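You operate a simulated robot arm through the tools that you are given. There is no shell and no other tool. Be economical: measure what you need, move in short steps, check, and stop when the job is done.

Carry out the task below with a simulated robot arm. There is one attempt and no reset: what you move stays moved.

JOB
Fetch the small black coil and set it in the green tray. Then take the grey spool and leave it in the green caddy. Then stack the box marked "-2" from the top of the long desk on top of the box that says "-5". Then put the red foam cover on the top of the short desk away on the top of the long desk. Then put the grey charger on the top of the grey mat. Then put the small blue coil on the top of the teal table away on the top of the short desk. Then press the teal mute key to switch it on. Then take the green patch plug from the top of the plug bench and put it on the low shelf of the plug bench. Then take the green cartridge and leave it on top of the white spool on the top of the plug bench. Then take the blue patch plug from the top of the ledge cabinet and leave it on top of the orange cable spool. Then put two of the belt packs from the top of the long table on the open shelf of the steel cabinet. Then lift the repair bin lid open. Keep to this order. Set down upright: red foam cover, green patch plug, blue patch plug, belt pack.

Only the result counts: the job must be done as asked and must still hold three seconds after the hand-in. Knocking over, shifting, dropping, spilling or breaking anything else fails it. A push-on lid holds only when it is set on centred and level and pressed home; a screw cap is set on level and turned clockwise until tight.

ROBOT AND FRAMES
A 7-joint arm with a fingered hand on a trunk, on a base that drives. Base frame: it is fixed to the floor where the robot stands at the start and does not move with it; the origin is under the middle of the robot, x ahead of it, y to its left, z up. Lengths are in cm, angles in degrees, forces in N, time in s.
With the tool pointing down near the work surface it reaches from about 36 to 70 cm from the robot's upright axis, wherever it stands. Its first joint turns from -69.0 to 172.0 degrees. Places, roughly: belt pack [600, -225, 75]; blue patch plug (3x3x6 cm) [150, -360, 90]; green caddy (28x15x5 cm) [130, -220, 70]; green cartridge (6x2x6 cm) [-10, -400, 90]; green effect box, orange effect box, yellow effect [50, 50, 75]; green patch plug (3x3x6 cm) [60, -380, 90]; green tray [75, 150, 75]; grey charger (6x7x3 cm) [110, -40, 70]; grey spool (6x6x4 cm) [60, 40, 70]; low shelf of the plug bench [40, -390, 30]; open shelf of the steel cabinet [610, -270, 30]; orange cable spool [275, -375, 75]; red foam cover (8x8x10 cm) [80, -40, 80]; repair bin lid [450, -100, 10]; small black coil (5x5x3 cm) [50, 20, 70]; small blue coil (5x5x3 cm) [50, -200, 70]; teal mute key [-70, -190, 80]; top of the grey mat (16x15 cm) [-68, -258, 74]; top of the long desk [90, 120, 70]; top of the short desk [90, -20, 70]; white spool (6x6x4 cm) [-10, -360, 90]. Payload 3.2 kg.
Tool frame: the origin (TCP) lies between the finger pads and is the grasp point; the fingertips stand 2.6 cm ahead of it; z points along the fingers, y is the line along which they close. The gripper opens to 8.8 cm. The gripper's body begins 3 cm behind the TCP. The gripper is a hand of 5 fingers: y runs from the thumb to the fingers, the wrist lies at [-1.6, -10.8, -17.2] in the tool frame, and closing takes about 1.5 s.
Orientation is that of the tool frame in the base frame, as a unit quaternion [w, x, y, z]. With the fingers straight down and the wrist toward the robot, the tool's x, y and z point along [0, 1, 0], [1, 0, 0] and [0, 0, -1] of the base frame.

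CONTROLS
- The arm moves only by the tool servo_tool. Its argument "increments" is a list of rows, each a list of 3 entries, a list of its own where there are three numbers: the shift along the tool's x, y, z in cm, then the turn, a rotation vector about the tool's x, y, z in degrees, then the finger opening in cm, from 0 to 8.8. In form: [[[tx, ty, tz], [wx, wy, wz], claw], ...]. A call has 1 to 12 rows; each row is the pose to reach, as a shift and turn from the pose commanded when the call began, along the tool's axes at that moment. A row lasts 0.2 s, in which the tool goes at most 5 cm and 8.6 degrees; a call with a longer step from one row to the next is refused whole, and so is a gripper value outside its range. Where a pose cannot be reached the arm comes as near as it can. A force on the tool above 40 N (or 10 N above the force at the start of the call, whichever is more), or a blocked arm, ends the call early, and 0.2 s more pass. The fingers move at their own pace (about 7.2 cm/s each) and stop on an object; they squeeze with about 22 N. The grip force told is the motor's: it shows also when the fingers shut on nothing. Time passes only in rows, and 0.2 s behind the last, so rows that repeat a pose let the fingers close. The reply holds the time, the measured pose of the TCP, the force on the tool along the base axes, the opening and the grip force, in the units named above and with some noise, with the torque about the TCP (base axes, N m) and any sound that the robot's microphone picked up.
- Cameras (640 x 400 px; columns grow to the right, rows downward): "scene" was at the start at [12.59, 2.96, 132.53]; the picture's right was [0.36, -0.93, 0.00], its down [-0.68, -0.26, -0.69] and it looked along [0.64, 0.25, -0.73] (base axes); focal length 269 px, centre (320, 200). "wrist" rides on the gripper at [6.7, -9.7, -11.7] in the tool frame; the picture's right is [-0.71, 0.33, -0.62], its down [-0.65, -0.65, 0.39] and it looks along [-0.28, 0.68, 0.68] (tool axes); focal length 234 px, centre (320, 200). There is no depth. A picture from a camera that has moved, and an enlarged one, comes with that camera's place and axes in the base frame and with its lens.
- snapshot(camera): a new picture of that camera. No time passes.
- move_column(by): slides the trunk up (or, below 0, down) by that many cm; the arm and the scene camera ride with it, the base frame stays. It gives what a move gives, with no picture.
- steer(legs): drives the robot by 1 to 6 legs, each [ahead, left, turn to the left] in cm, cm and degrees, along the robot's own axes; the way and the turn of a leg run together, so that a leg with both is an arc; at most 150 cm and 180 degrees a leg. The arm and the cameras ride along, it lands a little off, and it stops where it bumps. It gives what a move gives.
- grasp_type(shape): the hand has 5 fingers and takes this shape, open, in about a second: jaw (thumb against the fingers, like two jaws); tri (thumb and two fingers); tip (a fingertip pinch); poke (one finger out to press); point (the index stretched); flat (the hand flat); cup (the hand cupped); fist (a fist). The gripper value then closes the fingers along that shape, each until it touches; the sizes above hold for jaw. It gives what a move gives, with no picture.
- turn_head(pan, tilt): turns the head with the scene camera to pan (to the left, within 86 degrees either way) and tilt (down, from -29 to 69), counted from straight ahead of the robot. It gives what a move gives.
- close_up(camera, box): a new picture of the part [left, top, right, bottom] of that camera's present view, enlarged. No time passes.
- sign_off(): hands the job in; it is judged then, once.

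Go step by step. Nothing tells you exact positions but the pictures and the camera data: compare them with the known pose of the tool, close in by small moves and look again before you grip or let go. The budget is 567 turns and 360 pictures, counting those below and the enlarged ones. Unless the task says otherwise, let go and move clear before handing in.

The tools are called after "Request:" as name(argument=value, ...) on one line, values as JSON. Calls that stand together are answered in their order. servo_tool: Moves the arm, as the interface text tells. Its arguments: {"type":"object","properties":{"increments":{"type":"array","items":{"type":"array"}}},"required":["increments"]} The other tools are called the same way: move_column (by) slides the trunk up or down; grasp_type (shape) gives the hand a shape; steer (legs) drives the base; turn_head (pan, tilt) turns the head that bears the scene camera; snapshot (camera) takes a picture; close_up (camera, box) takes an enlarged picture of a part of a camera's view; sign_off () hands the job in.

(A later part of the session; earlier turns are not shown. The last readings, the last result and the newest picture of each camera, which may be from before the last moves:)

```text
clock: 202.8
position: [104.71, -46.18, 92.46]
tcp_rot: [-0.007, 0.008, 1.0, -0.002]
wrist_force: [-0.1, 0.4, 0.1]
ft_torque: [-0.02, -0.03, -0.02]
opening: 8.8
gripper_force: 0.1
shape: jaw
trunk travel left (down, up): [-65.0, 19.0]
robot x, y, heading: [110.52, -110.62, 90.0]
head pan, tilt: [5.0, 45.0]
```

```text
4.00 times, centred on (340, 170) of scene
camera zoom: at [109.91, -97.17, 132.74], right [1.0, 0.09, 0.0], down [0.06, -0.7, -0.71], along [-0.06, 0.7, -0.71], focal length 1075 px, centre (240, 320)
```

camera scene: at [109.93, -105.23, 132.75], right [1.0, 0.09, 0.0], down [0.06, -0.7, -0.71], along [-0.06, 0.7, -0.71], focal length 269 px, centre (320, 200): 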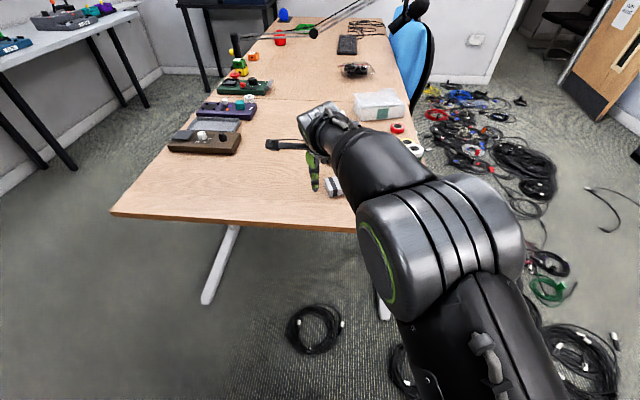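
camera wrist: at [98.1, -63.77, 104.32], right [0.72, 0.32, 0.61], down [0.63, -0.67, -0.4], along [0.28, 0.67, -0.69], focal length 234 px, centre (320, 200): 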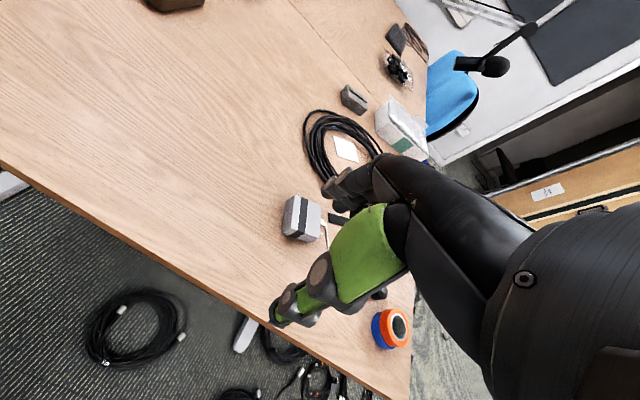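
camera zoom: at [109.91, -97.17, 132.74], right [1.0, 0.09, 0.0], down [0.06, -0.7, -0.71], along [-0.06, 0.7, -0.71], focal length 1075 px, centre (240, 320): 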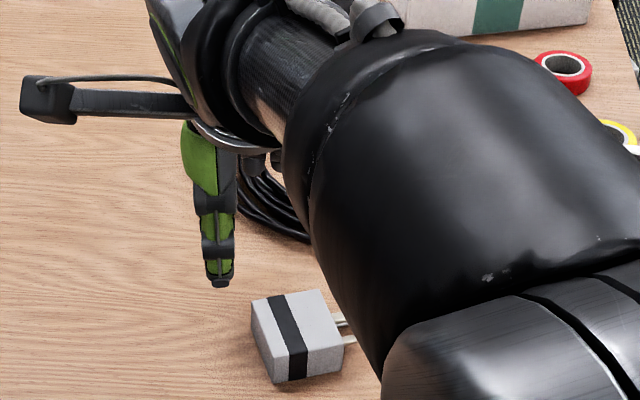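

The charger is a plug adapter at (109,−41), top 76, turned about 21° CCW, prongs toward +x. I move the robot 10 cm left so I can yaw the hand −21° comfortably.

Request:
steer(legs=[[0, 10.5, 0]])

Request:
servo_tool(increments=[[[-3.5, 1, 0], [0, -0.5, -5], 8.8], [[-7, 2, 0], [0, -0.8, -10], 8.8], [[-11, 3, 0], [0, -0.8, -15], 8.8], [[-14.7, 4, 1], [0, -0.8, -20], 8.8], [[-14.7, 5.2, 4], [0, -0.8, -21], 8.8], [[-14.7, 5.2, 8], [0, -0.8, -21], 8.8], [[-14.7, 5.2, 8], [0, -0.8, -21], 8.8]])

Request:
close_up(camera="wrist", box=[160, 120, 440, 340])

Request:
close_up(camera="scene", box=[280, 100, 440, 220])

```text
clock: 203.9
position: [94.31, -46.2, 92.49]
tcp_rot: [-0.008, 0.009, 1.0, -0.002]
wrist_force: [-0.8, 1.6, -0.1]
ft_torque: [0.0, 0.02, 0.0]
opening: 8.8
gripper_force: 0.0
shape: jaw
trunk travel left (down, up): [-65.0, 19.0]
robot x, y, heading: [100.24, -110.38, 90.1]
head pan, tilt: [5.0, 45.0]
```

```text
clock: 205.6
position: [109.12, -41.28, 84.27]
tcp_rot: [-0.002, -0.173, 0.985, 0.0]
wrist_force: [-0.8, 0.3, 0.2]
ft_torque: [0.02, 0.02, -0.01]
opening: 8.74
gripper_force: 0.0
shape: jaw
trunk travel left (down, up): [-65.0, 19.0]
robot x, y, heading: [99.97, -110.57, 89.8]
head pan, tilt: [5.0, 45.0]
```

```text
1.82 times, centred on (300, 230) of wrist
camera zoom: at [106.02, -52.74, 96.0], right [0.55, 0.55, 0.62], down [0.83, -0.39, -0.39], along [0.03, 0.73, -0.68], focal length 426 px, centre (356, 146)
```

zoom: 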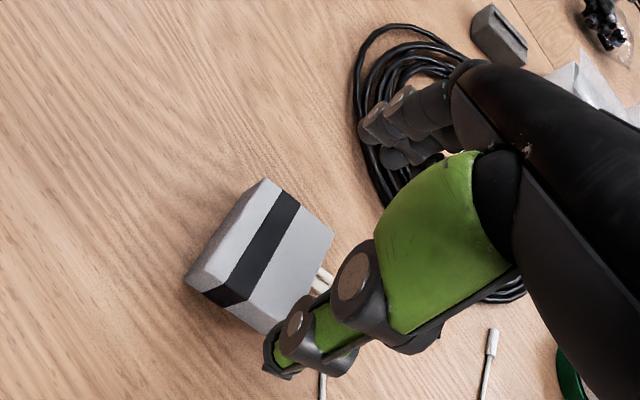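

```text
3.33 times, centred on (360, 160) of scene
camera zoom: at [99.49, -97.3, 132.75], right [1.0, 0.09, 0.0], down [0.06, -0.7, -0.71], along [-0.06, 0.7, -0.71], focal length 896 px, centre (187, 333)
```

zoom: 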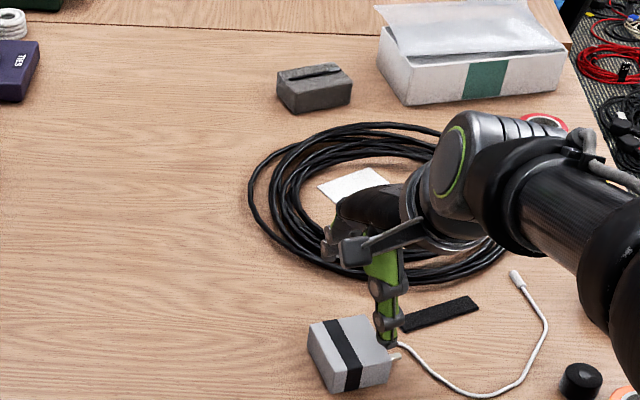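

Aligned with the charger. Descending and gripping.

Request:
servo_tool(increments=[[[0.2, 0.2, 3], [0, 0, 0], 8.8], [[0.2, 0.2, 6], [0, 0, 0], 8.8], [[0.2, 0.2, 7.9], [0, 0, 0], 8.8], [[0.2, 0.2, 7.9], [0, 0, 0], 8.8]])

Request:
close_up(camera="wrist", box=[160, 120, 440, 340])

```text
clock: 206.6
position: [108.71, -41.1, 76.47]
tcp_rot: [-0.001, -0.174, 0.985, 0.0]
wrist_force: [-0.5, -0.6, 1.3]
ft_torque: [0.01, -0.02, 0.0]
opening: 8.78
gripper_force: 0.1
shape: jaw
trunk travel left (down, up): [-65.0, 19.0]
robot x, y, heading: [100.3, -110.59, 90.0]
head pan, tilt: [5.0, 45.0]
```

```text
1.82 times, centred on (300, 230) of wrist
camera zoom: at [105.74, -52.65, 88.04], right [0.55, 0.55, 0.62], down [0.83, -0.39, -0.39], along [0.03, 0.73, -0.68], focal length 426 px, centre (356, 146)
```

zoom: 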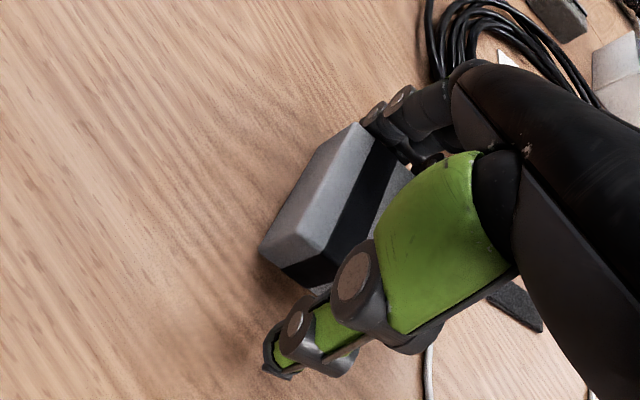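

Request:
servo_tool(increments=[[[0, 0, 0.2], [0, 0, 0], 7.5], [[0, 0, 0.2], [0, 0, 0], 6.5], [[0, 0, 0.2], [0, 0, 0], 5], [[0, 0, 0.2], [0, 0, 0], 5], [[0, 0, 0.2], [0, 0, 0], 5], [[0, 0, -3], [0, 0, 0], 5], [[0, 0, -7], [0, 0, 0], 5], [[0, 0, -11], [0, 0, 0], 5], [[0, 0, -14], [0, 0, 0], 5]])

Request:
snapshot(camera="wrist")

```text
clock: 208.6
position: [108.68, -41.33, 90.39]
tcp_rot: [-0.002, -0.173, 0.985, -0.001]
wrist_force: [1.0, -0.3, -1.2]
ft_torque: [-0.02, 0.0, 0.01]
opening: 5.86
gripper_force: 21.9
shape: jaw
trunk travel left (down, up): [-65.0, 19.0]
robot x, y, heading: [100.13, -110.72, 90.0]
head pan, tilt: [5.0, 45.0]
```

```text
250 pictures are left
camera wrist: at [105.75, -52.68, 101.99], right [0.55, 0.56, 0.62], down [0.83, -0.39, -0.39], along [0.03, 0.73, -0.68], focal length 234 px, centre (320, 200)
```

wrist: 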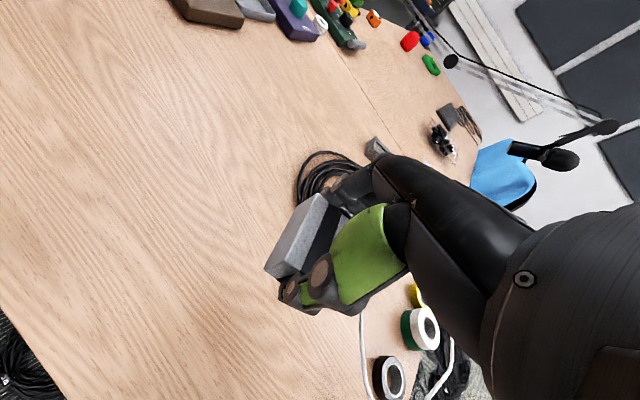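

Charger held. I bring the arm back to neutral, drive west through the corridor, and turn to survey the console desk.

Request:
servo_tool(increments=[[[3.5, 0, 0], [0, 0, 5], 5], [[7, 0, 0], [0, 0, 10], 5], [[10.5, 0, 0], [0, 0, 15], 5], [[14, 0, 0], [0, 0, 20], 5], [[14, 0, 0], [0, 0, 20], 5]])

Request:
steer(legs=[[-12, 0, 0], [0, 105, 0], [0, 0, -179]])

Request:
turn_head(pan=-45, tilt=30)

Request:
snapshot(camera="scene")

```text
clock: 209.8
position: [96.76, -45.59, 90.19]
tcp_rot: [-0.011, 0.013, 1.0, -0.004]
wrist_force: [1.0, 1.0, -0.3]
ft_torque: [-0.02, 0.0, 0.01]
opening: 5.82
gripper_force: 21.5
shape: jaw
trunk travel left (down, up): [-65.0, 19.0]
robot x, y, heading: [100.12, -110.64, 89.9]
head pan, tilt: [5.0, 45.0]
```

```text
clock: 223.4
position: [-1.82, -187.49, 90.45]
tcp_rot: [-0.002, 1.0, -0.008, 0.011]
wrist_force: [-0.5, -0.1, -0.3]
ft_torque: [-0.01, 0.01, 0.0]
opening: 5.8
gripper_force: 21.4
shape: jaw
trunk travel left (down, up): [-65.0, 19.0]
robot x, y, heading: [-5.63, -122.83, -89.6]
head pan, tilt: [5.0, 45.0]
```

```text
clock: 224.6
position: [-1.96, -187.52, 90.46]
tcp_rot: [-0.004, 1.0, -0.01, 0.011]
wrist_force: [0.3, -0.3, -0.1]
ft_torque: [0.03, 0.02, 0.02]
opening: 5.78
gripper_force: 21.8
shape: jaw
trunk travel left (down, up): [-65.0, 19.0]
robot x, y, heading: [-5.53, -123.11, -89.5]
head pan, tilt: [-45.0, 30.0]
```

```text
249 pictures are left
camera scene: at [-11.87, -134.06, 135.0], right [-0.71, 0.7, 0.0], down [0.35, 0.36, -0.87], along [-0.61, -0.62, -0.5], focal length 269 px, centre (320, 200)
```

scene: 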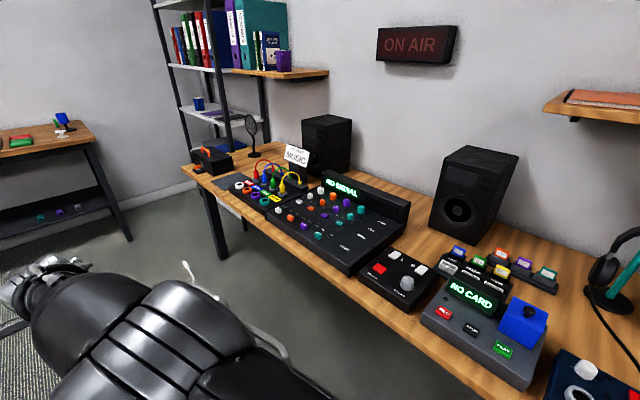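

Request:
close_up(camera="scene", box=[170, 110, 410, 270])

```text
2.50 times, centred on (290, 190) of scene
camera zoom: at [-11.87, -134.06, 135.0], right [-0.71, 0.7, 0.0], down [0.35, 0.36, -0.87], along [-0.61, -0.62, -0.5], focal length 672 px, centre (395, 225)
```

zoom: 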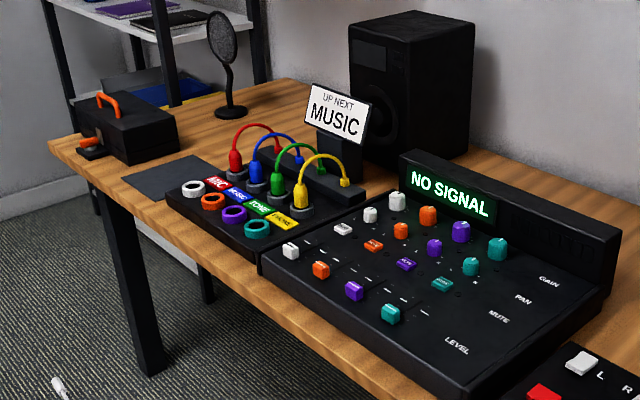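

The grey mat is at about (−68,−257) between a black toolbox and the patch panel. Raising, driving there and turning to face the console (heading 180).

Request:
move_column(by=10)

Request:
steer(legs=[[0, 17, 0], [127, 0, 0], [0, 0, -90.3]])

Request:
turn_head(pan=10, tilt=40)

Request:
snapshot(camera="scene")

Request:
snapshot(camera="wrist")

```text
clock: 225.9
position: [-1.99, -187.67, 100.55]
tcp_rot: [-0.004, 1.0, -0.01, 0.012]
wrist_force: [0.6, -0.2, -1.3]
ft_torque: [-0.03, 0.03, -0.02]
opening: 5.77
gripper_force: 21.8
shape: jaw
trunk travel left (down, up): [-75.0, 9.0]
robot x, y, heading: [-5.96, -122.57, -89.5]
head pan, tilt: [-45.0, 30.0]
```

```text
clock: 237.3
position: [-52.59, -251.94, 100.34]
tcp_rot: [-0.007, -0.691, 0.723, -0.012]
wrist_force: [0.1, -0.1, -1.4]
ft_torque: [0.0, -0.02, -0.04]
opening: 5.72
gripper_force: 22.2
shape: jaw
trunk travel left (down, up): [-75.0, 9.0]
robot x, y, heading: [12.37, -250.18, 178.7]
head pan, tilt: [-45.0, 30.0]
```

```text
clock: 238.5
position: [-52.55, -251.78, 100.44]
tcp_rot: [-0.007, -0.69, 0.724, -0.012]
wrist_force: [-0.9, -0.5, -1.8]
ft_torque: [-0.01, 0.0, -0.02]
opening: 5.72
gripper_force: 21.8
shape: jaw
trunk travel left (down, up): [-75.0, 9.0]
robot x, y, heading: [12.56, -249.88, 179.0]
head pan, tilt: [10.0, 40.0]
```

```text
247 pictures are left
camera scene: at [-0.92, -251.04, 143.47], right [-0.15, 0.99, 0.0], down [0.64, 0.1, -0.77], along [-0.76, -0.12, -0.64], focal length 269 px, centre (320, 200)
```

scene: 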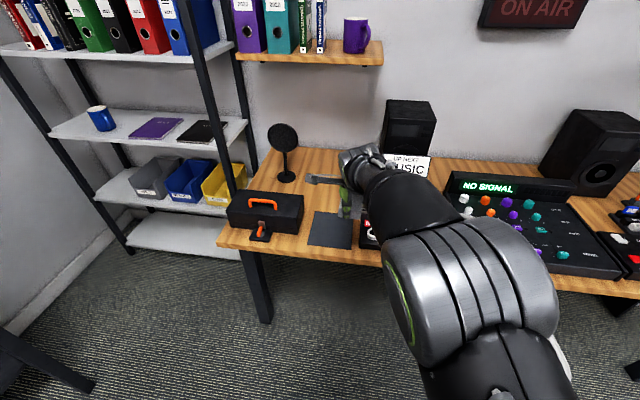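

```text
246 pictures are left
camera wrist: at [-43.34, -258.65, 112.42], right [-0.3, 0.74, 0.6], down [0.69, 0.61, -0.4], along [-0.66, 0.29, -0.69], focal length 234 px, centre (320, 200)
```

wrist: 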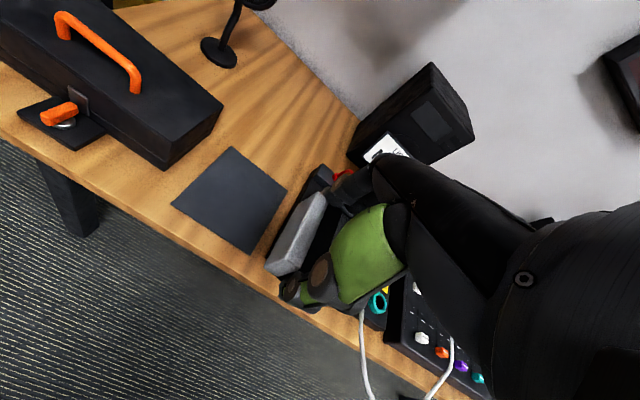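

Request:
close_up(camera="wrist", box=[240, 170, 500, 400])

Request:
close_up(camera="scene", box=[240, 130, 480, 280])

```text
1.74 times, centred on (370, 285) of wrist
camera zoom: at [-43.34, -258.65, 112.42], right [-0.3, 0.74, 0.6], down [0.69, 0.61, -0.4], along [-0.66, 0.29, -0.69], focal length 407 px, centre (233, 52)
```

zoom: 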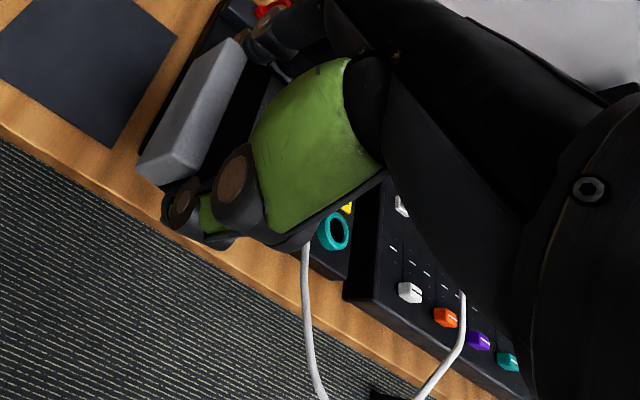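

```text
2.67 times, centred on (360, 205) of scene
camera zoom: at [-0.92, -251.04, 143.47], right [-0.15, 0.99, 0.0], down [0.64, 0.1, -0.77], along [-0.76, -0.12, -0.64], focal length 717 px, centre (213, 187)
```

zoom: 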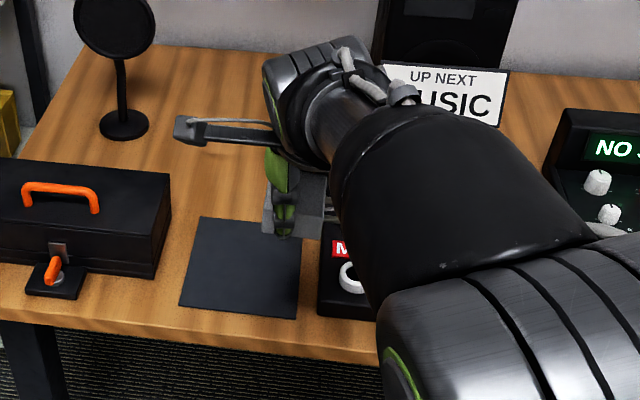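

The charger drags its own cable (toward +y, over the patch panel). I'll yaw the hand clockwise so the cable points off the desk edge; testing the yaw in free air.

Request:
servo_tool(increments=[[[0, 0, 0], [0, 0, 8], 5], [[0, 0, 0], [0, 0, 16], 5], [[0, 0, 0], [0, 0, 24], 5], [[0, 0, 0], [0, 0, 32], 5], [[0, 0, 0], [0, 0, 40], 5], [[0, 0, 0], [0, 0, 48], 5], [[0, 0, 0], [0, 0, 56], 5], [[0, 0, 0], [0, 0, 64], 5], [[0, 0, 0], [0, 0, 72], 5], [[0, 0, 0], [0, 0, 79], 5], [[0, 0, 0], [0, 0, 79], 5]])

Request:
snapshot(camera="scene")

Request:
snapshot(camera="wrist")

```text
clock: 240.9
position: [-46.44, -248.94, 101.73]
tcp_rot: [0.001, -0.071, 0.997, -0.013]
wrist_force: [0.1, 0.4, -1.8]
ft_torque: [-0.02, -0.03, -0.01]
opening: 5.72
gripper_force: 22.1
shape: jaw
out of reach, approached as far as the arm can: row 6, 7, 8, 9, 10, 11
trunk travel left (down, up): [-75.0, 9.0]
robot x, y, heading: [12.3, -249.77, 178.6]
head pan, tilt: [10.0, 40.0]
```

```text
243 pictures are left
camera scene: at [-0.98, -251.12, 143.46], right [-0.15, 0.99, 0.0], down [0.64, 0.1, -0.77], along [-0.76, -0.12, -0.64], focal length 269 px, centre (320, 200)
```

scene: 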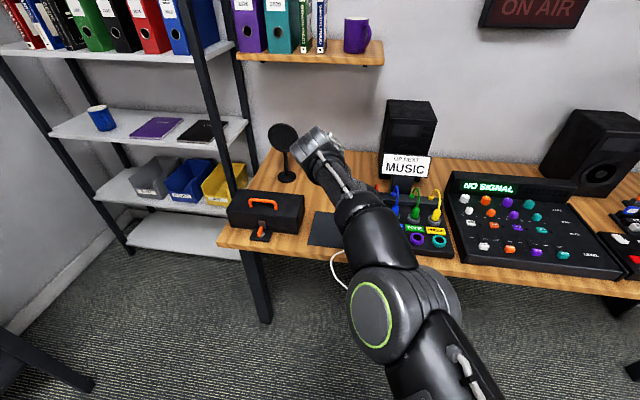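

```text
242 pictures are left
camera wrist: at [-51.85, -259.28, 113.53], right [0.65, 0.44, 0.62], down [0.74, -0.56, -0.37], along [0.18, 0.7, -0.69], focal length 234 px, centre (320, 200)
```

wrist: 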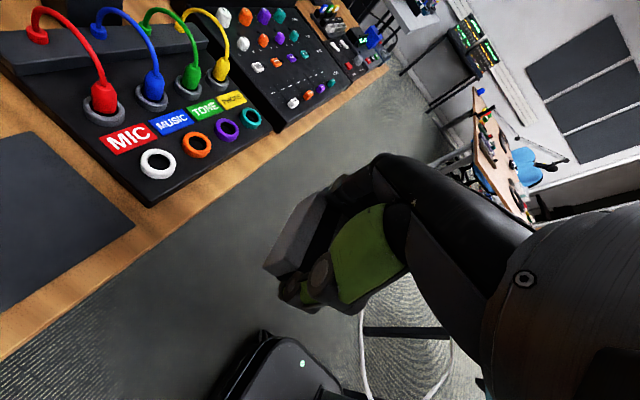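

The yaw works. I trim it back 12°, then drive so the charger comes over the mat at about (−67,−255.5).

Request:
servo_tool(increments=[[[0, 0, 0], [-1.5, 0, -6], 5], [[0, 0, 0], [-1.5, 0, -12], 5], [[0, 0, 0], [-1.5, 0, -12], 5]])

Request:
steer(legs=[[20, 6.5, 1.4]])

Request:
snapshot(camera="scene")

Request:
snapshot(camera="wrist")

```text
clock: 241.7
position: [-46.45, -248.83, 101.57]
tcp_rot: [-0.001, -0.176, 0.984, 0.0]
wrist_force: [0.4, 0.9, -0.9]
ft_torque: [-0.02, 0.02, 0.0]
opening: 5.7
gripper_force: 22.4
shape: jaw
trunk travel left (down, up): [-75.0, 9.0]
robot x, y, heading: [12.52, -249.88, 179.0]
head pan, tilt: [10.0, 40.0]
```

```text
clock: 243.3
position: [-66.74, -256.57, 101.61]
tcp_rot: [-0.001, -0.187, 0.982, 0.0]
wrist_force: [-0.6, -0.8, -1.2]
ft_torque: [-0.03, -0.01, 0.02]
opening: 5.71
gripper_force: 22.0
shape: jaw
trunk travel left (down, up): [-75.0, 9.0]
robot x, y, heading: [-7.42, -256.15, -179.8]
head pan, tilt: [10.0, 40.0]
```

```text
241 pictures are left
camera scene: at [-21.05, -257.66, 143.47], right [-0.17, 0.98, 0.0], down [0.63, 0.11, -0.77], along [-0.75, -0.13, -0.64], focal length 269 px, centre (320, 200)
```

scene: 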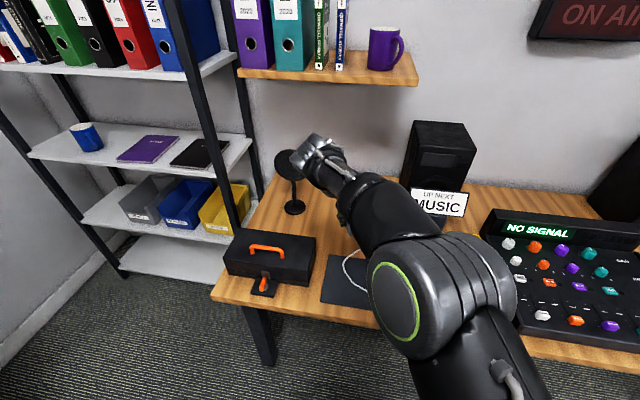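

```text
240 pictures are left
camera wrist: at [-69.28, -268.09, 113.31], right [0.54, 0.57, 0.62], down [0.84, -0.37, -0.39], along [0.01, 0.73, -0.68], focal length 234 px, centre (320, 200)
```

wrist: 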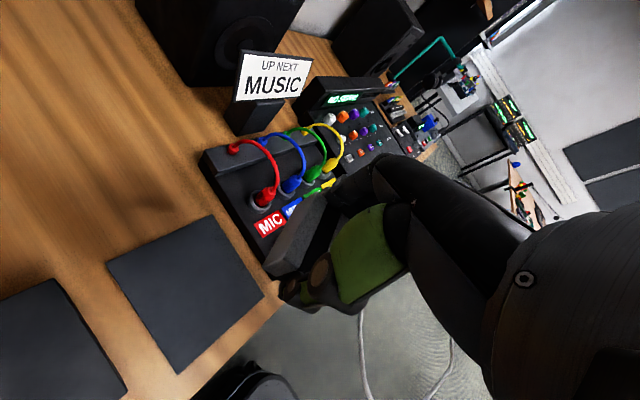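

Aligned; I keep y≈−257 and will open only slightly. Lowering by the column, checking halfway.

Request:
move_column(by=-14)

Request:
snapshot(camera="scene")

Request:
snapshot(camera="wrist")

```text
clock: 245.0
position: [-66.6, -256.47, 87.72]
tcp_rot: [-0.001, -0.187, 0.982, -0.001]
wrist_force: [-0.2, -1.2, -1.6]
ft_torque: [0.02, 0.03, 0.01]
opening: 5.69
gripper_force: 22.0
shape: jaw
trunk travel left (down, up): [-61.0, 23.0]
robot x, y, heading: [-7.91, -256.35, -180.0]
head pan, tilt: [10.0, 40.0]
```

```text
239 pictures are left
camera scene: at [-21.01, -257.65, 129.47], right [-0.17, 0.98, 0.0], down [0.63, 0.11, -0.77], along [-0.75, -0.13, -0.64], focal length 269 px, centre (320, 200)
```

scene: 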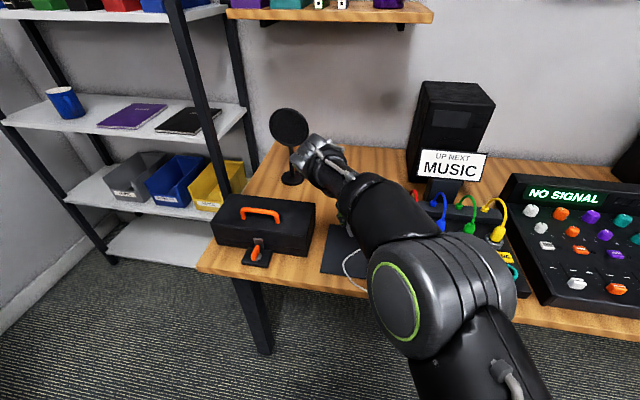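

```text
238 pictures are left
camera wrist: at [-69.26, -268.09, 99.32], right [0.54, 0.57, 0.62], down [0.84, -0.37, -0.39], along [0.01, 0.73, -0.68], focal length 234 px, centre (320, 200)
```

wrist: 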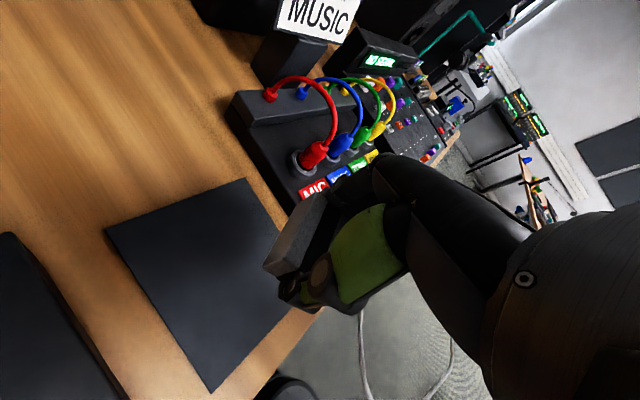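

Request:
servo_tool(increments=[[[0.7, -0.3, 0], [0, 0, 0], 5], [[1.5, -0.5, 1], [0, 0, 0], 5], [[1.5, -0.5, 4], [0, 0, 0], 5], [[1.5, -0.5, 7.5], [0, 0, 0], 5], [[1.5, -0.5, 7.5], [0, 0, 0], 5]])

Request:
snapshot(camera="wrist")

Request:
close_up(camera="scene", box=[190, 130, 470, 300])

```text
clock: 246.2
position: [-67.75, -257.69, 80.06]
tcp_rot: [-0.002, -0.187, 0.982, 0.0]
wrist_force: [-0.6, -0.2, -1.0]
ft_torque: [0.0, -0.02, 0.01]
opening: 5.72
gripper_force: 22.1
shape: jaw
trunk travel left (down, up): [-61.0, 23.0]
robot x, y, heading: [-8.0, -256.38, -179.9]
head pan, tilt: [10.0, 40.0]
```

```text
237 pictures are left
camera wrist: at [-70.45, -269.18, 91.86], right [0.54, 0.57, 0.62], down [0.84, -0.37, -0.39], along [0.01, 0.73, -0.68], focal length 234 px, centre (320, 200)
```

wrist: 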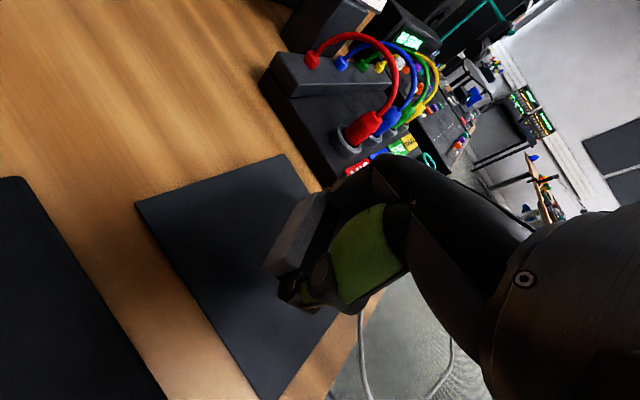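

```text
2.29 times, centred on (330, 215) of scene
camera zoom: at [-20.99, -257.65, 129.47], right [-0.18, 0.98, 0.0], down [0.63, 0.11, -0.77], along [-0.75, -0.13, -0.64], focal length 614 px, centre (297, 166)
```

zoom: 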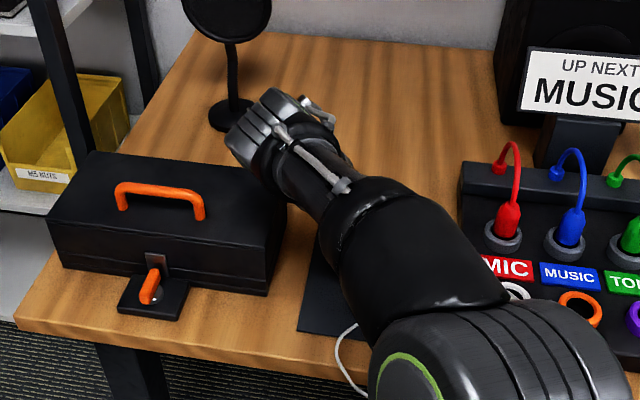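

Request:
servo_tool(increments=[[[0, 0, 0.8], [0, 0, 0], 5], [[0, 0, 1.5], [0, 0, 0], 5], [[0, 0, 2.1], [0, 0, 0], 5], [[0, 0, 2.1], [0, 0, 0], 5]])

Request:
close_up(camera="wrist", box=[160, 140, 440, 360])

```text
clock: 247.2
position: [-67.81, -257.61, 77.99]
tcp_rot: [-0.001, -0.187, 0.982, -0.001]
wrist_force: [0.8, 1.2, -1.7]
ft_torque: [-0.04, -0.02, -0.01]
opening: 5.72
gripper_force: 22.2
shape: jaw
trunk travel left (down, up): [-61.0, 23.0]
robot x, y, heading: [-8.2, -255.96, -179.7]
head pan, tilt: [10.0, 40.0]
```

```text
1.82 times, centred on (300, 250) of wrist
camera zoom: at [-70.48, -269.13, 89.71], right [0.54, 0.57, 0.62], down [0.84, -0.37, -0.39], along [0.01, 0.73, -0.68], focal length 426 px, centre (356, 109)
```

zoom: 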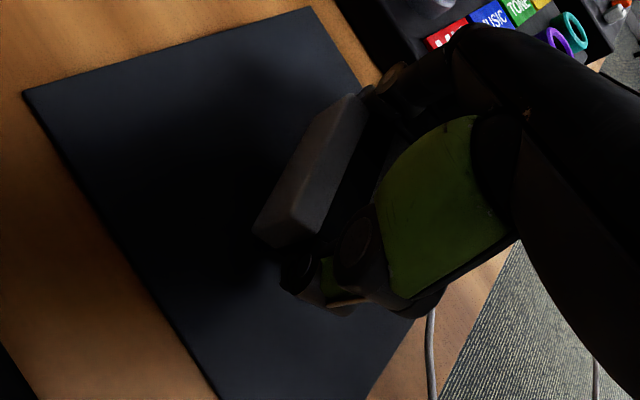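

Request:
servo_tool(increments=[[[0, 0, 0.4], [0, 0, 0], 5], [[0, 0, 0.8], [0, 0, 0], 5], [[0, 0, 1.1], [0, 0, 0], 5], [[0, 0, 1.1], [0, 0, 0], 5]])

```text
clock: 248.2
position: [-67.84, -257.47, 76.95]
tcp_rot: [0.0, -0.187, 0.982, -0.001]
wrist_force: [-0.6, -0.6, -0.4]
ft_torque: [0.01, 0.01, 0.02]
opening: 5.7
gripper_force: 22.3
shape: jaw
trunk travel left (down, up): [-61.0, 23.0]
robot x, y, heading: [-7.82, -256.15, -180.1]
head pan, tilt: [10.0, 40.0]
```

Request:
servo_tool(increments=[[[0, 0, 0.4], [0, 0, 0], 5], [[0, 0, 0.7], [0, 0, 0], 5], [[0, 0, 0.7], [0, 0, 0], 5]])

Request:
close_up(camera="wrist", box=[160, 140, 440, 360])

```text
clock: 249.0
position: [-67.96, -257.5, 76.34]
tcp_rot: [-0.003, -0.186, 0.983, 0.001]
wrist_force: [-1.5, 0.1, 7.6]
ft_torque: [-0.28, -0.06, 0.02]
opening: 5.71
gripper_force: 21.6
shape: jaw
trunk travel left (down, up): [-61.0, 23.0]
robot x, y, heading: [-7.52, -256.11, -179.6]
head pan, tilt: [10.0, 40.0]
```

```text
1.82 times, centred on (300, 250) of wrist
camera zoom: at [-70.48, -269.07, 88.1], right [0.54, 0.57, 0.62], down [0.84, -0.37, -0.39], along [0.01, 0.73, -0.68], focal length 426 px, centre (356, 109)
```

zoom: 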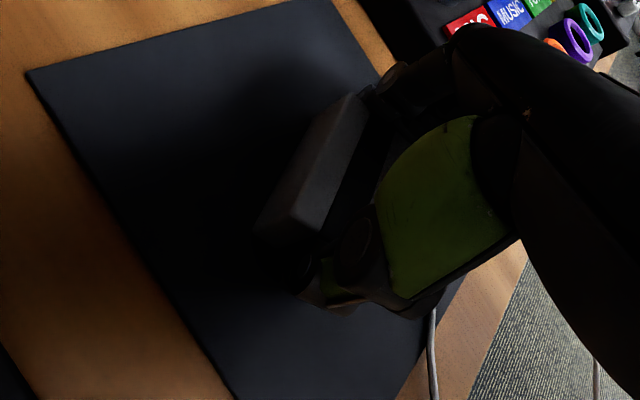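

Contact at 7.6 N. Opening moderately and rising.

Request:
servo_tool(increments=[[[0, 0, 0], [0, 0, 0], 6.2], [[0, 0, -0.1], [0, 0, 0], 6.8], [[0, 0, -0.1], [0, 0, 0], 7.4], [[0, 0, -0.1], [0, 0, 0], 7.4], [[0, 0, -0.1], [0, 0, 0], 7.4], [[0, 0, -2], [0, 0, 0], 7.4], [[0, 0, -5], [0, 0, 0], 7.4], [[0, 0, -9], [0, 0, 0], 7.4], [[0, 0, -13], [0, 0, 0], 7.4], [[0, 0, -16], [0, 0, 0], 7.4]])

Request:
snapshot(camera="wrist")

Request:
snapshot(camera="scene")

```text
clock: 251.2
position: [-67.77, -257.58, 92.23]
tcp_rot: [-0.001, -0.187, 0.982, 0.0]
wrist_force: [-0.9, 0.3, -0.1]
ft_torque: [0.0, -0.03, 0.01]
opening: 7.36
gripper_force: 0.1
shape: jaw
trunk travel left (down, up): [-61.0, 23.0]
robot x, y, heading: [-7.55, -256.29, -179.9]
head pan, tilt: [10.0, 40.0]
```

```text
233 pictures are left
camera wrist: at [-70.48, -269.1, 103.98], right [0.54, 0.57, 0.62], down [0.84, -0.37, -0.39], along [0.01, 0.73, -0.68], focal length 234 px, centre (320, 200)
```

wrist: 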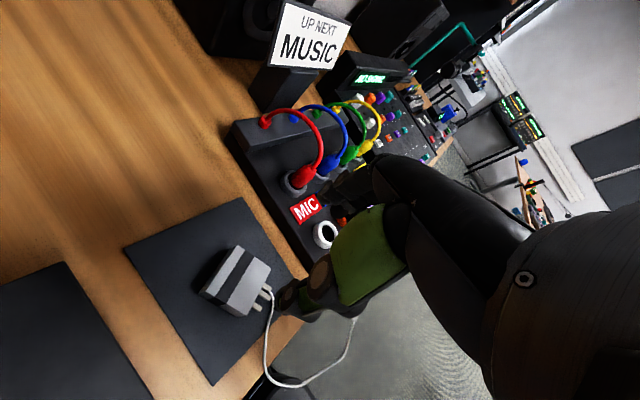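

```text
232 pictures are left
camera scene: at [-21.04, -257.68, 129.47], right [-0.18, 0.98, 0.0], down [0.63, 0.11, -0.77], along [-0.75, -0.13, -0.64], focal length 269 px, centre (320, 200)
```

scene: 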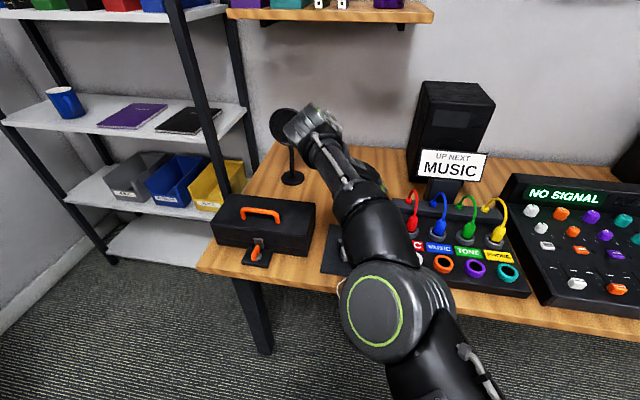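

Charger sits on the mat. Now the blue coil at the west end of the teal table (~(52,−201)). I back away, restore the hand, turn around, and approach from the west.

Request:
steer(legs=[[-26, 0, 0]])

Request:
servo_tool(increments=[[[0, 0, 0], [0, 0, -8], 8.8], [[0, 0, 0], [0, 0, -16], 8.8], [[0, 0, 0], [0, 0, -24], 8.8], [[0, 0, 0], [0, 0, -32], 8.8], [[0, 0, 0], [0, 0, -40], 8.8], [[0, 0, 0], [0, 0, -48], 8.8], [[0, 0, 0], [0, 0, -56], 8.8], [[0, 0, 0], [0, 0, -64], 8.8], [[0, 0, 0], [0, 0, -68], 8.8], [[0, 0, 0], [0, 0, -68], 8.8]])

Request:
steer(legs=[[0, 0, 90], [0, 0, 90], [-30, 0, 0]])

Request:
turn_head(pan=25, tilt=40)

Request:
snapshot(camera="scene")

```text
clock: 253.1
position: [-41.66, -257.53, 92.42]
tcp_rot: [-0.002, -0.188, 0.982, -0.001]
wrist_force: [0.0, -0.8, 0.7]
ft_torque: [0.03, -0.01, 0.02]
opening: 7.37
gripper_force: 0.0
shape: jaw
trunk travel left (down, up): [-61.0, 23.0]
robot x, y, heading: [18.22, -256.59, -179.7]
head pan, tilt: [10.0, 40.0]
```

```text
clock: 255.3
position: [-41.71, -257.55, 92.33]
tcp_rot: [-0.002, -0.705, 0.709, 0.001]
wrist_force: [0.3, -0.4, -0.7]
ft_torque: [-0.02, -0.01, -0.01]
opening: 8.78
gripper_force: 0.0
shape: jaw
trunk travel left (down, up): [-61.0, 23.0]
robot x, y, heading: [18.14, -256.48, -180.1]
head pan, tilt: [10.0, 40.0]
```

```text
clock: 265.0
position: [48.4, -254.95, 92.31]
tcp_rot: [0.001, 0.71, 0.705, 0.001]
wrist_force: [0.3, 0.3, -0.5]
ft_torque: [-0.02, -0.03, -0.01]
opening: 8.76
gripper_force: 0.0
shape: jaw
trunk travel left (down, up): [-61.0, 23.0]
robot x, y, heading: [-11.73, -256.22, 0.0]
head pan, tilt: [10.0, 40.0]
```

```text
clock: 265.8
position: [48.51, -254.91, 92.28]
tcp_rot: [0.001, 0.71, 0.704, 0.0]
wrist_force: [0.1, -0.5, 0.8]
ft_torque: [0.01, -0.02, -0.01]
opening: 8.76
gripper_force: 0.1
shape: jaw
trunk travel left (down, up): [-61.0, 23.0]
robot x, y, heading: [-11.73, -256.19, 0.0]
head pan, tilt: [25.0, 40.0]
```

```text
231 pictures are left
camera scene: at [1.23, -252.59, 129.47], right [0.42, -0.91, 0.0], down [-0.58, -0.27, -0.77], along [0.69, 0.33, -0.64], focal length 269 px, centre (320, 200)
```

scene: 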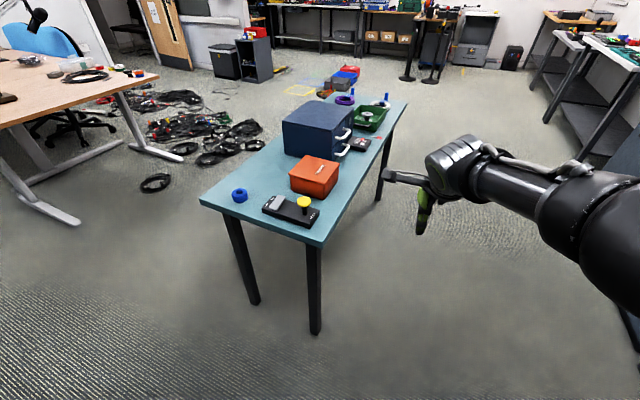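

Request:
steer(legs=[[0, 54, 0]])

Request:
snapshot(camera="wrist")

Request:
close_up(camera="scene", box=[260, 120, 440, 260])

```text
clock: 268.9
position: [48.4, -201.6, 92.28]
tcp_rot: [0.002, 0.71, 0.704, 0.002]
wrist_force: [-1.3, -0.1, 0.9]
ft_torque: [-0.01, 0.01, 0.01]
opening: 8.8
gripper_force: 0.0
shape: jaw
trunk travel left (down, up): [-61.0, 23.0]
robot x, y, heading: [-11.72, -202.99, -0.0]
head pan, tilt: [25.0, 40.0]
```

```text
230 pictures are left
camera wrist: at [38.61, -194.78, 103.95], right [0.32, -0.71, 0.62], down [-0.66, -0.64, -0.39], along [0.68, -0.28, -0.68], focal length 234 px, centre (320, 200)
```

wrist: 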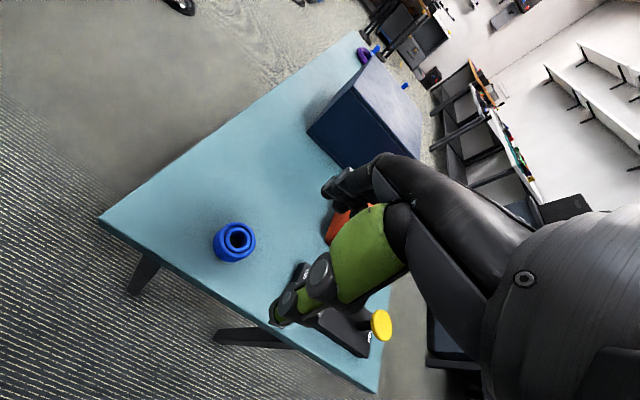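

```text
2.86 times, centred on (350, 190) of scene
camera zoom: at [1.18, -198.99, 129.47], right [0.42, -0.91, 0.0], down [-0.58, -0.27, -0.77], along [0.69, 0.32, -0.64], focal length 768 px, centre (234, 229)
```

zoom: 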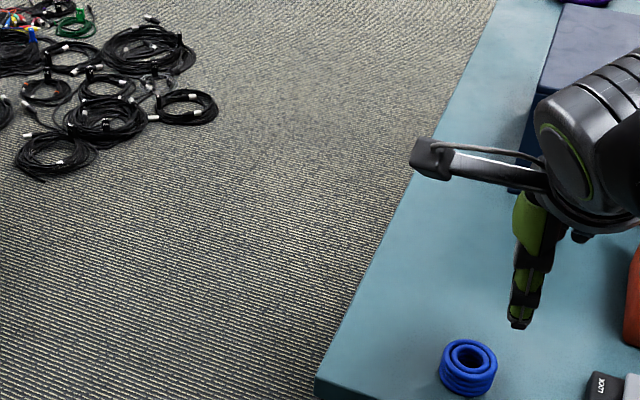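

Blue coil centre is (52.4,−199.2), table top ≈72. Moving over and down.

Request:
servo_tool(increments=[[[1.2, 2, 2], [0, 0, -0.3], 8.8], [[2.4, 4, 4], [0, 0, -0.3], 8.8], [[2.4, 4.2, 8], [0, 0, -0.3], 8.8], [[2.4, 4.2, 12], [0, 0, -0.3], 8.8], [[2.4, 4.2, 12.5], [0, 0, -0.3], 8.8], [[2.4, 4.2, 12.5], [0, 0, -0.3], 8.8]])

Request:
close_up(camera="wrist", box=[180, 140, 440, 340])

```text
clock: 270.2
position: [52.66, -199.18, 79.78]
tcp_rot: [0.001, 0.708, 0.706, 0.002]
wrist_force: [0.6, -0.1, 0.1]
ft_torque: [-0.02, -0.01, 0.0]
opening: 8.78
gripper_force: 0.0
shape: jaw
trunk travel left (down, up): [-61.0, 23.0]
robot x, y, heading: [-11.86, -202.75, -0.0]
head pan, tilt: [25.0, 40.0]
```

```text
2.00 times, centred on (310, 240) of wrist
camera zoom: at [42.83, -192.53, 91.46], right [0.33, -0.71, 0.62], down [-0.65, -0.65, -0.39], along [0.68, -0.28, -0.68], focal length 468 px, centre (340, 120)
```

zoom: 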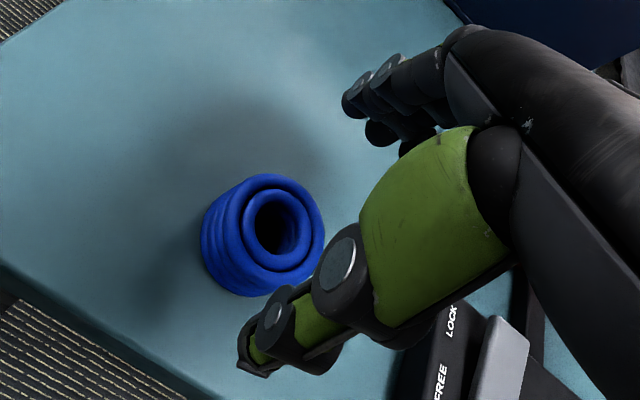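

Request:
servo_tool(increments=[[[0, 0, 2], [0, 0, 0], 8.8], [[0, 0, 4], [0, 0, 0], 8.8], [[0, 0, 4.7], [0, 0, 0], 8.8], [[0, 0, 4.7], [0, 0, 0], 6], [[0, 0, 4.7], [0, 0, 0], 4], [[0, 0, 4.7], [0, 0, 0], 3], [[0, 0, 4.7], [0, 0, 0], 3], [[0, 0, 4.7], [0, 0, 0], 3], [[0, 0, 2], [0, 0, 0], 3], [[0, 0, -2], [0, 0, 0], 3], [[0, 0, -6], [0, 0, 0], 3], [[0, 0, -10], [0, 0, 0], 3]])

Request:
close_up(camera="wrist", box=[180, 140, 440, 340])

```text
clock: 272.9
position: [52.6, -199.0, 89.75]
tcp_rot: [0.0, 0.709, 0.705, 0.001]
wrist_force: [-1.0, 0.0, -0.9]
ft_torque: [0.01, -0.01, -0.03]
opening: 4.3
gripper_force: 21.9
shape: jaw
trunk travel left (down, up): [-61.0, 23.0]
robot x, y, heading: [-11.85, -202.28, -0.3]
head pan, tilt: [25.0, 40.0]
```

```text
2.00 times, centred on (310, 240) of wrist
camera zoom: at [42.79, -192.46, 101.47], right [0.33, -0.71, 0.62], down [-0.66, -0.65, -0.39], along [0.68, -0.28, -0.68], focal length 468 px, centre (340, 120)
```

zoom: 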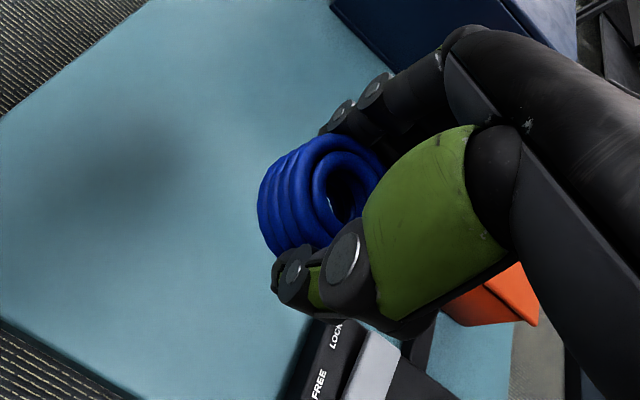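

Blue coil held. Driving left along x≈−12 until the coil is over the short desk's free right part.

Request:
steer(legs=[[0, 100, 0.3], [7, 56, 0]])

Request:
snapshot(camera="wrist")

Request:
snapshot(camera="scene")

```text
clock: 280.9
position: [58.45, -42.37, 89.7]
tcp_rot: [0.001, 0.704, 0.71, 0.001]
wrist_force: [0.7, 0.4, -0.5]
ft_torque: [-0.03, 0.0, 0.0]
opening: 4.32
gripper_force: 22.0
shape: jaw
trunk travel left (down, up): [-61.0, 23.0]
robot x, y, heading: [-5.75, -46.74, 0.7]
head pan, tilt: [25.0, 40.0]
```

```text
226 pictures are left
camera wrist: at [48.61, -35.74, 101.41], right [0.34, -0.7, 0.62], down [-0.65, -0.65, -0.39], along [0.68, -0.27, -0.68], focal length 234 px, centre (320, 200)
```

wrist: 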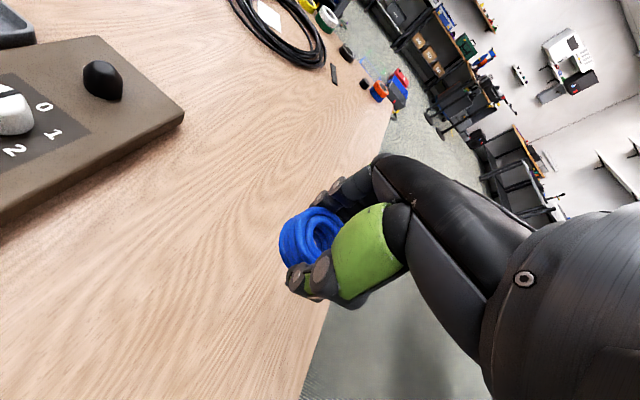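

```text
225 pictures are left
camera scene: at [7.03, -42.85, 129.47], right [0.43, -0.9, 0.0], down [-0.58, -0.28, -0.77], along [0.69, 0.33, -0.64], focal length 269 px, centre (320, 200)
```

scene: 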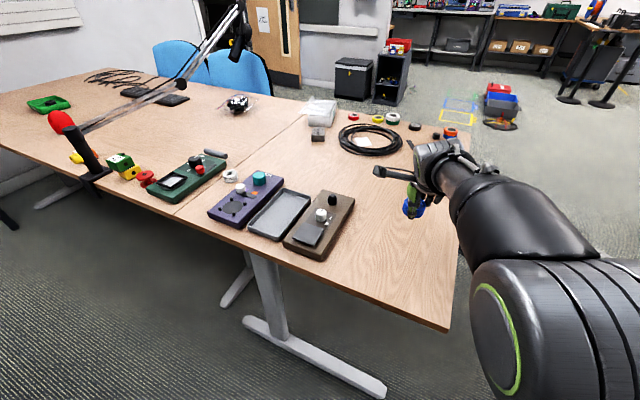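

Area is free. Lowering to contact and releasing.

Request:
servo_tool(increments=[[[0, 0, 4], [0, 0, 0], 3], [[0, 0, 8], [0, 0, 0], 3], [[0, 0, 11], [0, 0, 0], 3], [[0, 0, 12.6], [0, 0, 0], 3], [[0, 0, 13.3], [0, 0, 0], 3], [[0, 0, 13.8], [0, 0, 0], 3], [[0, 0, 13.8], [0, 0, 0], 3]])

Request:
close_up(camera="wrist", box=[180, 140, 440, 340])

```text
clock: 282.5
position: [58.48, -42.3, 76.05]
tcp_rot: [0.002, 0.704, 0.71, 0.002]
wrist_force: [0.1, 1.3, 4.5]
ft_torque: [-0.02, 0.1, 0.0]
opening: 4.31
gripper_force: 21.3
shape: jaw
trunk travel left (down, up): [-61.0, 23.0]
robot x, y, heading: [-5.61, -46.59, 0.6]
head pan, tilt: [25.0, 40.0]
```

```text
2.00 times, centred on (310, 240) of wrist
camera zoom: at [48.6, -35.73, 87.72], right [0.34, -0.7, 0.63], down [-0.65, -0.65, -0.39], along [0.69, -0.27, -0.67], focal length 468 px, centre (340, 120)
```

zoom: 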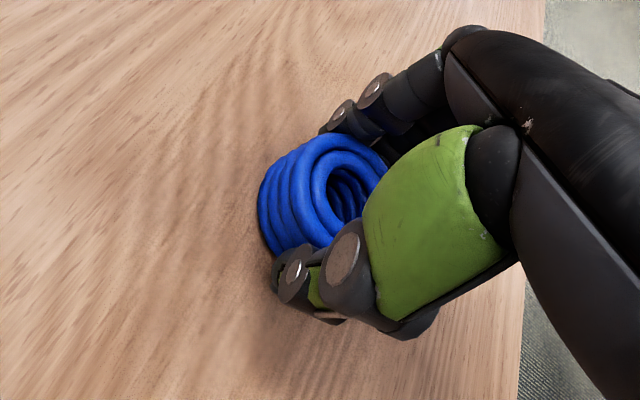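

Request:
servo_tool(increments=[[[0, 0, 0], [0, 0, 0], 5], [[0, 0, 0], [0, 0, 0], 7], [[0, 0, 0], [0, 0, 0], 8.8], [[0, 0, 0], [0, 0, 0], 8.8], [[0, 0, -3], [0, 0, 0], 8.8], [[0, 0, -7], [0, 0, 0], 8.8], [[0, 0, -11], [0, 0, 0], 8.8], [[0, 0, -15], [0, 0, 0], 8.8]])

Request:
snapshot(camera="wrist")

```text
clock: 284.3
position: [58.38, -42.33, 91.12]
tcp_rot: [0.0, 0.704, 0.71, 0.001]
wrist_force: [-0.5, 0.1, 0.5]
ft_torque: [0.0, 0.02, 0.01]
opening: 8.8
gripper_force: 0.1
shape: jaw
trunk travel left (down, up): [-61.0, 23.0]
robot x, y, heading: [-5.69, -46.9, 0.5]
head pan, tilt: [25.0, 40.0]
```

```text
223 pictures are left
camera wrist: at [48.5, -35.88, 102.78], right [0.34, -0.71, 0.62], down [-0.65, -0.65, -0.39], along [0.68, -0.27, -0.68], focal length 234 px, centre (320, 200)
```

wrist: 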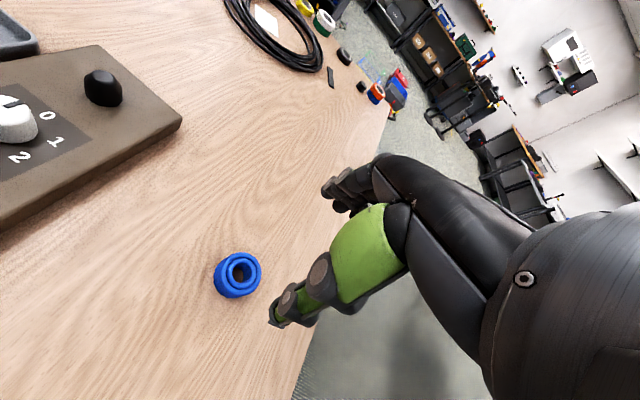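

Blue coil is placed. Next the teal mute key on the mixer. Raising, driving back to the console side, and turning to heading 180.

Request:
move_column(by=10)

Request:
steer(legs=[[-12, 0, 0], [25, -80, 0], [0, 0, 90], [0, 0, 89.5], [0, 58, 0]])

Request:
turn_head(pan=0, tilt=40)

Request:
snapshot(camera="scene")

```text
clock: 285.6
position: [58.4, -42.45, 101.02]
tcp_rot: [0.0, 0.705, 0.709, 0.001]
wrist_force: [1.5, 0.1, 0.2]
ft_torque: [0.0, -0.02, -0.03]
opening: 8.8
gripper_force: 0.1
shape: jaw
trunk travel left (down, up): [-71.0, 13.0]
robot x, y, heading: [-6.05, -46.67, 0.9]
head pan, tilt: [25.0, 40.0]
```

```text
clock: 301.4
position: [-55.46, -188.15, 101.02]
tcp_rot: [0.001, 0.709, -0.705, 0.0]
wrist_force: [-0.3, -0.1, -1.1]
ft_torque: [-0.02, -0.01, 0.0]
opening: 8.78
gripper_force: 0.2
shape: jaw
trunk travel left (down, up): [-71.0, 13.0]
robot x, y, heading: [8.48, -183.6, -179.4]
head pan, tilt: [25.0, 40.0]
```

```text
clock: 302.3
position: [-55.4, -188.19, 100.96]
tcp_rot: [0.001, 0.71, -0.704, -0.001]
wrist_force: [-1.0, -0.3, 0.1]
ft_torque: [0.01, 0.03, -0.01]
opening: 8.77
gripper_force: 0.1
shape: jaw
trunk travel left (down, up): [-71.0, 13.0]
robot x, y, heading: [8.53, -183.69, -179.4]
head pan, tilt: [0.0, 40.0]
```

```text
222 pictures are left
camera scene: at [-4.55, -183.98, 139.47], right [-0.01, 1.0, 0.0], down [0.64, 0.01, -0.77], along [-0.77, -0.01, -0.64], focal length 269 px, centre (320, 200)
```

scene: 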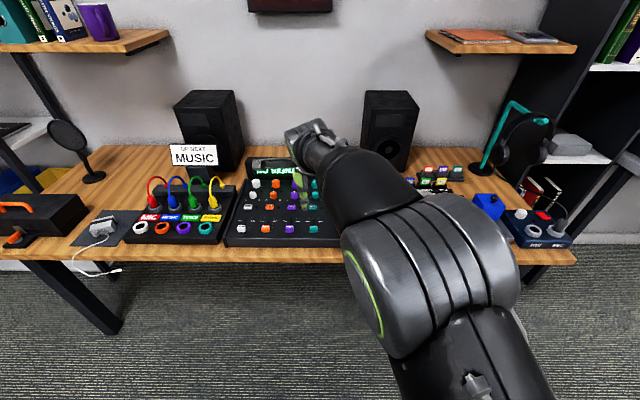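

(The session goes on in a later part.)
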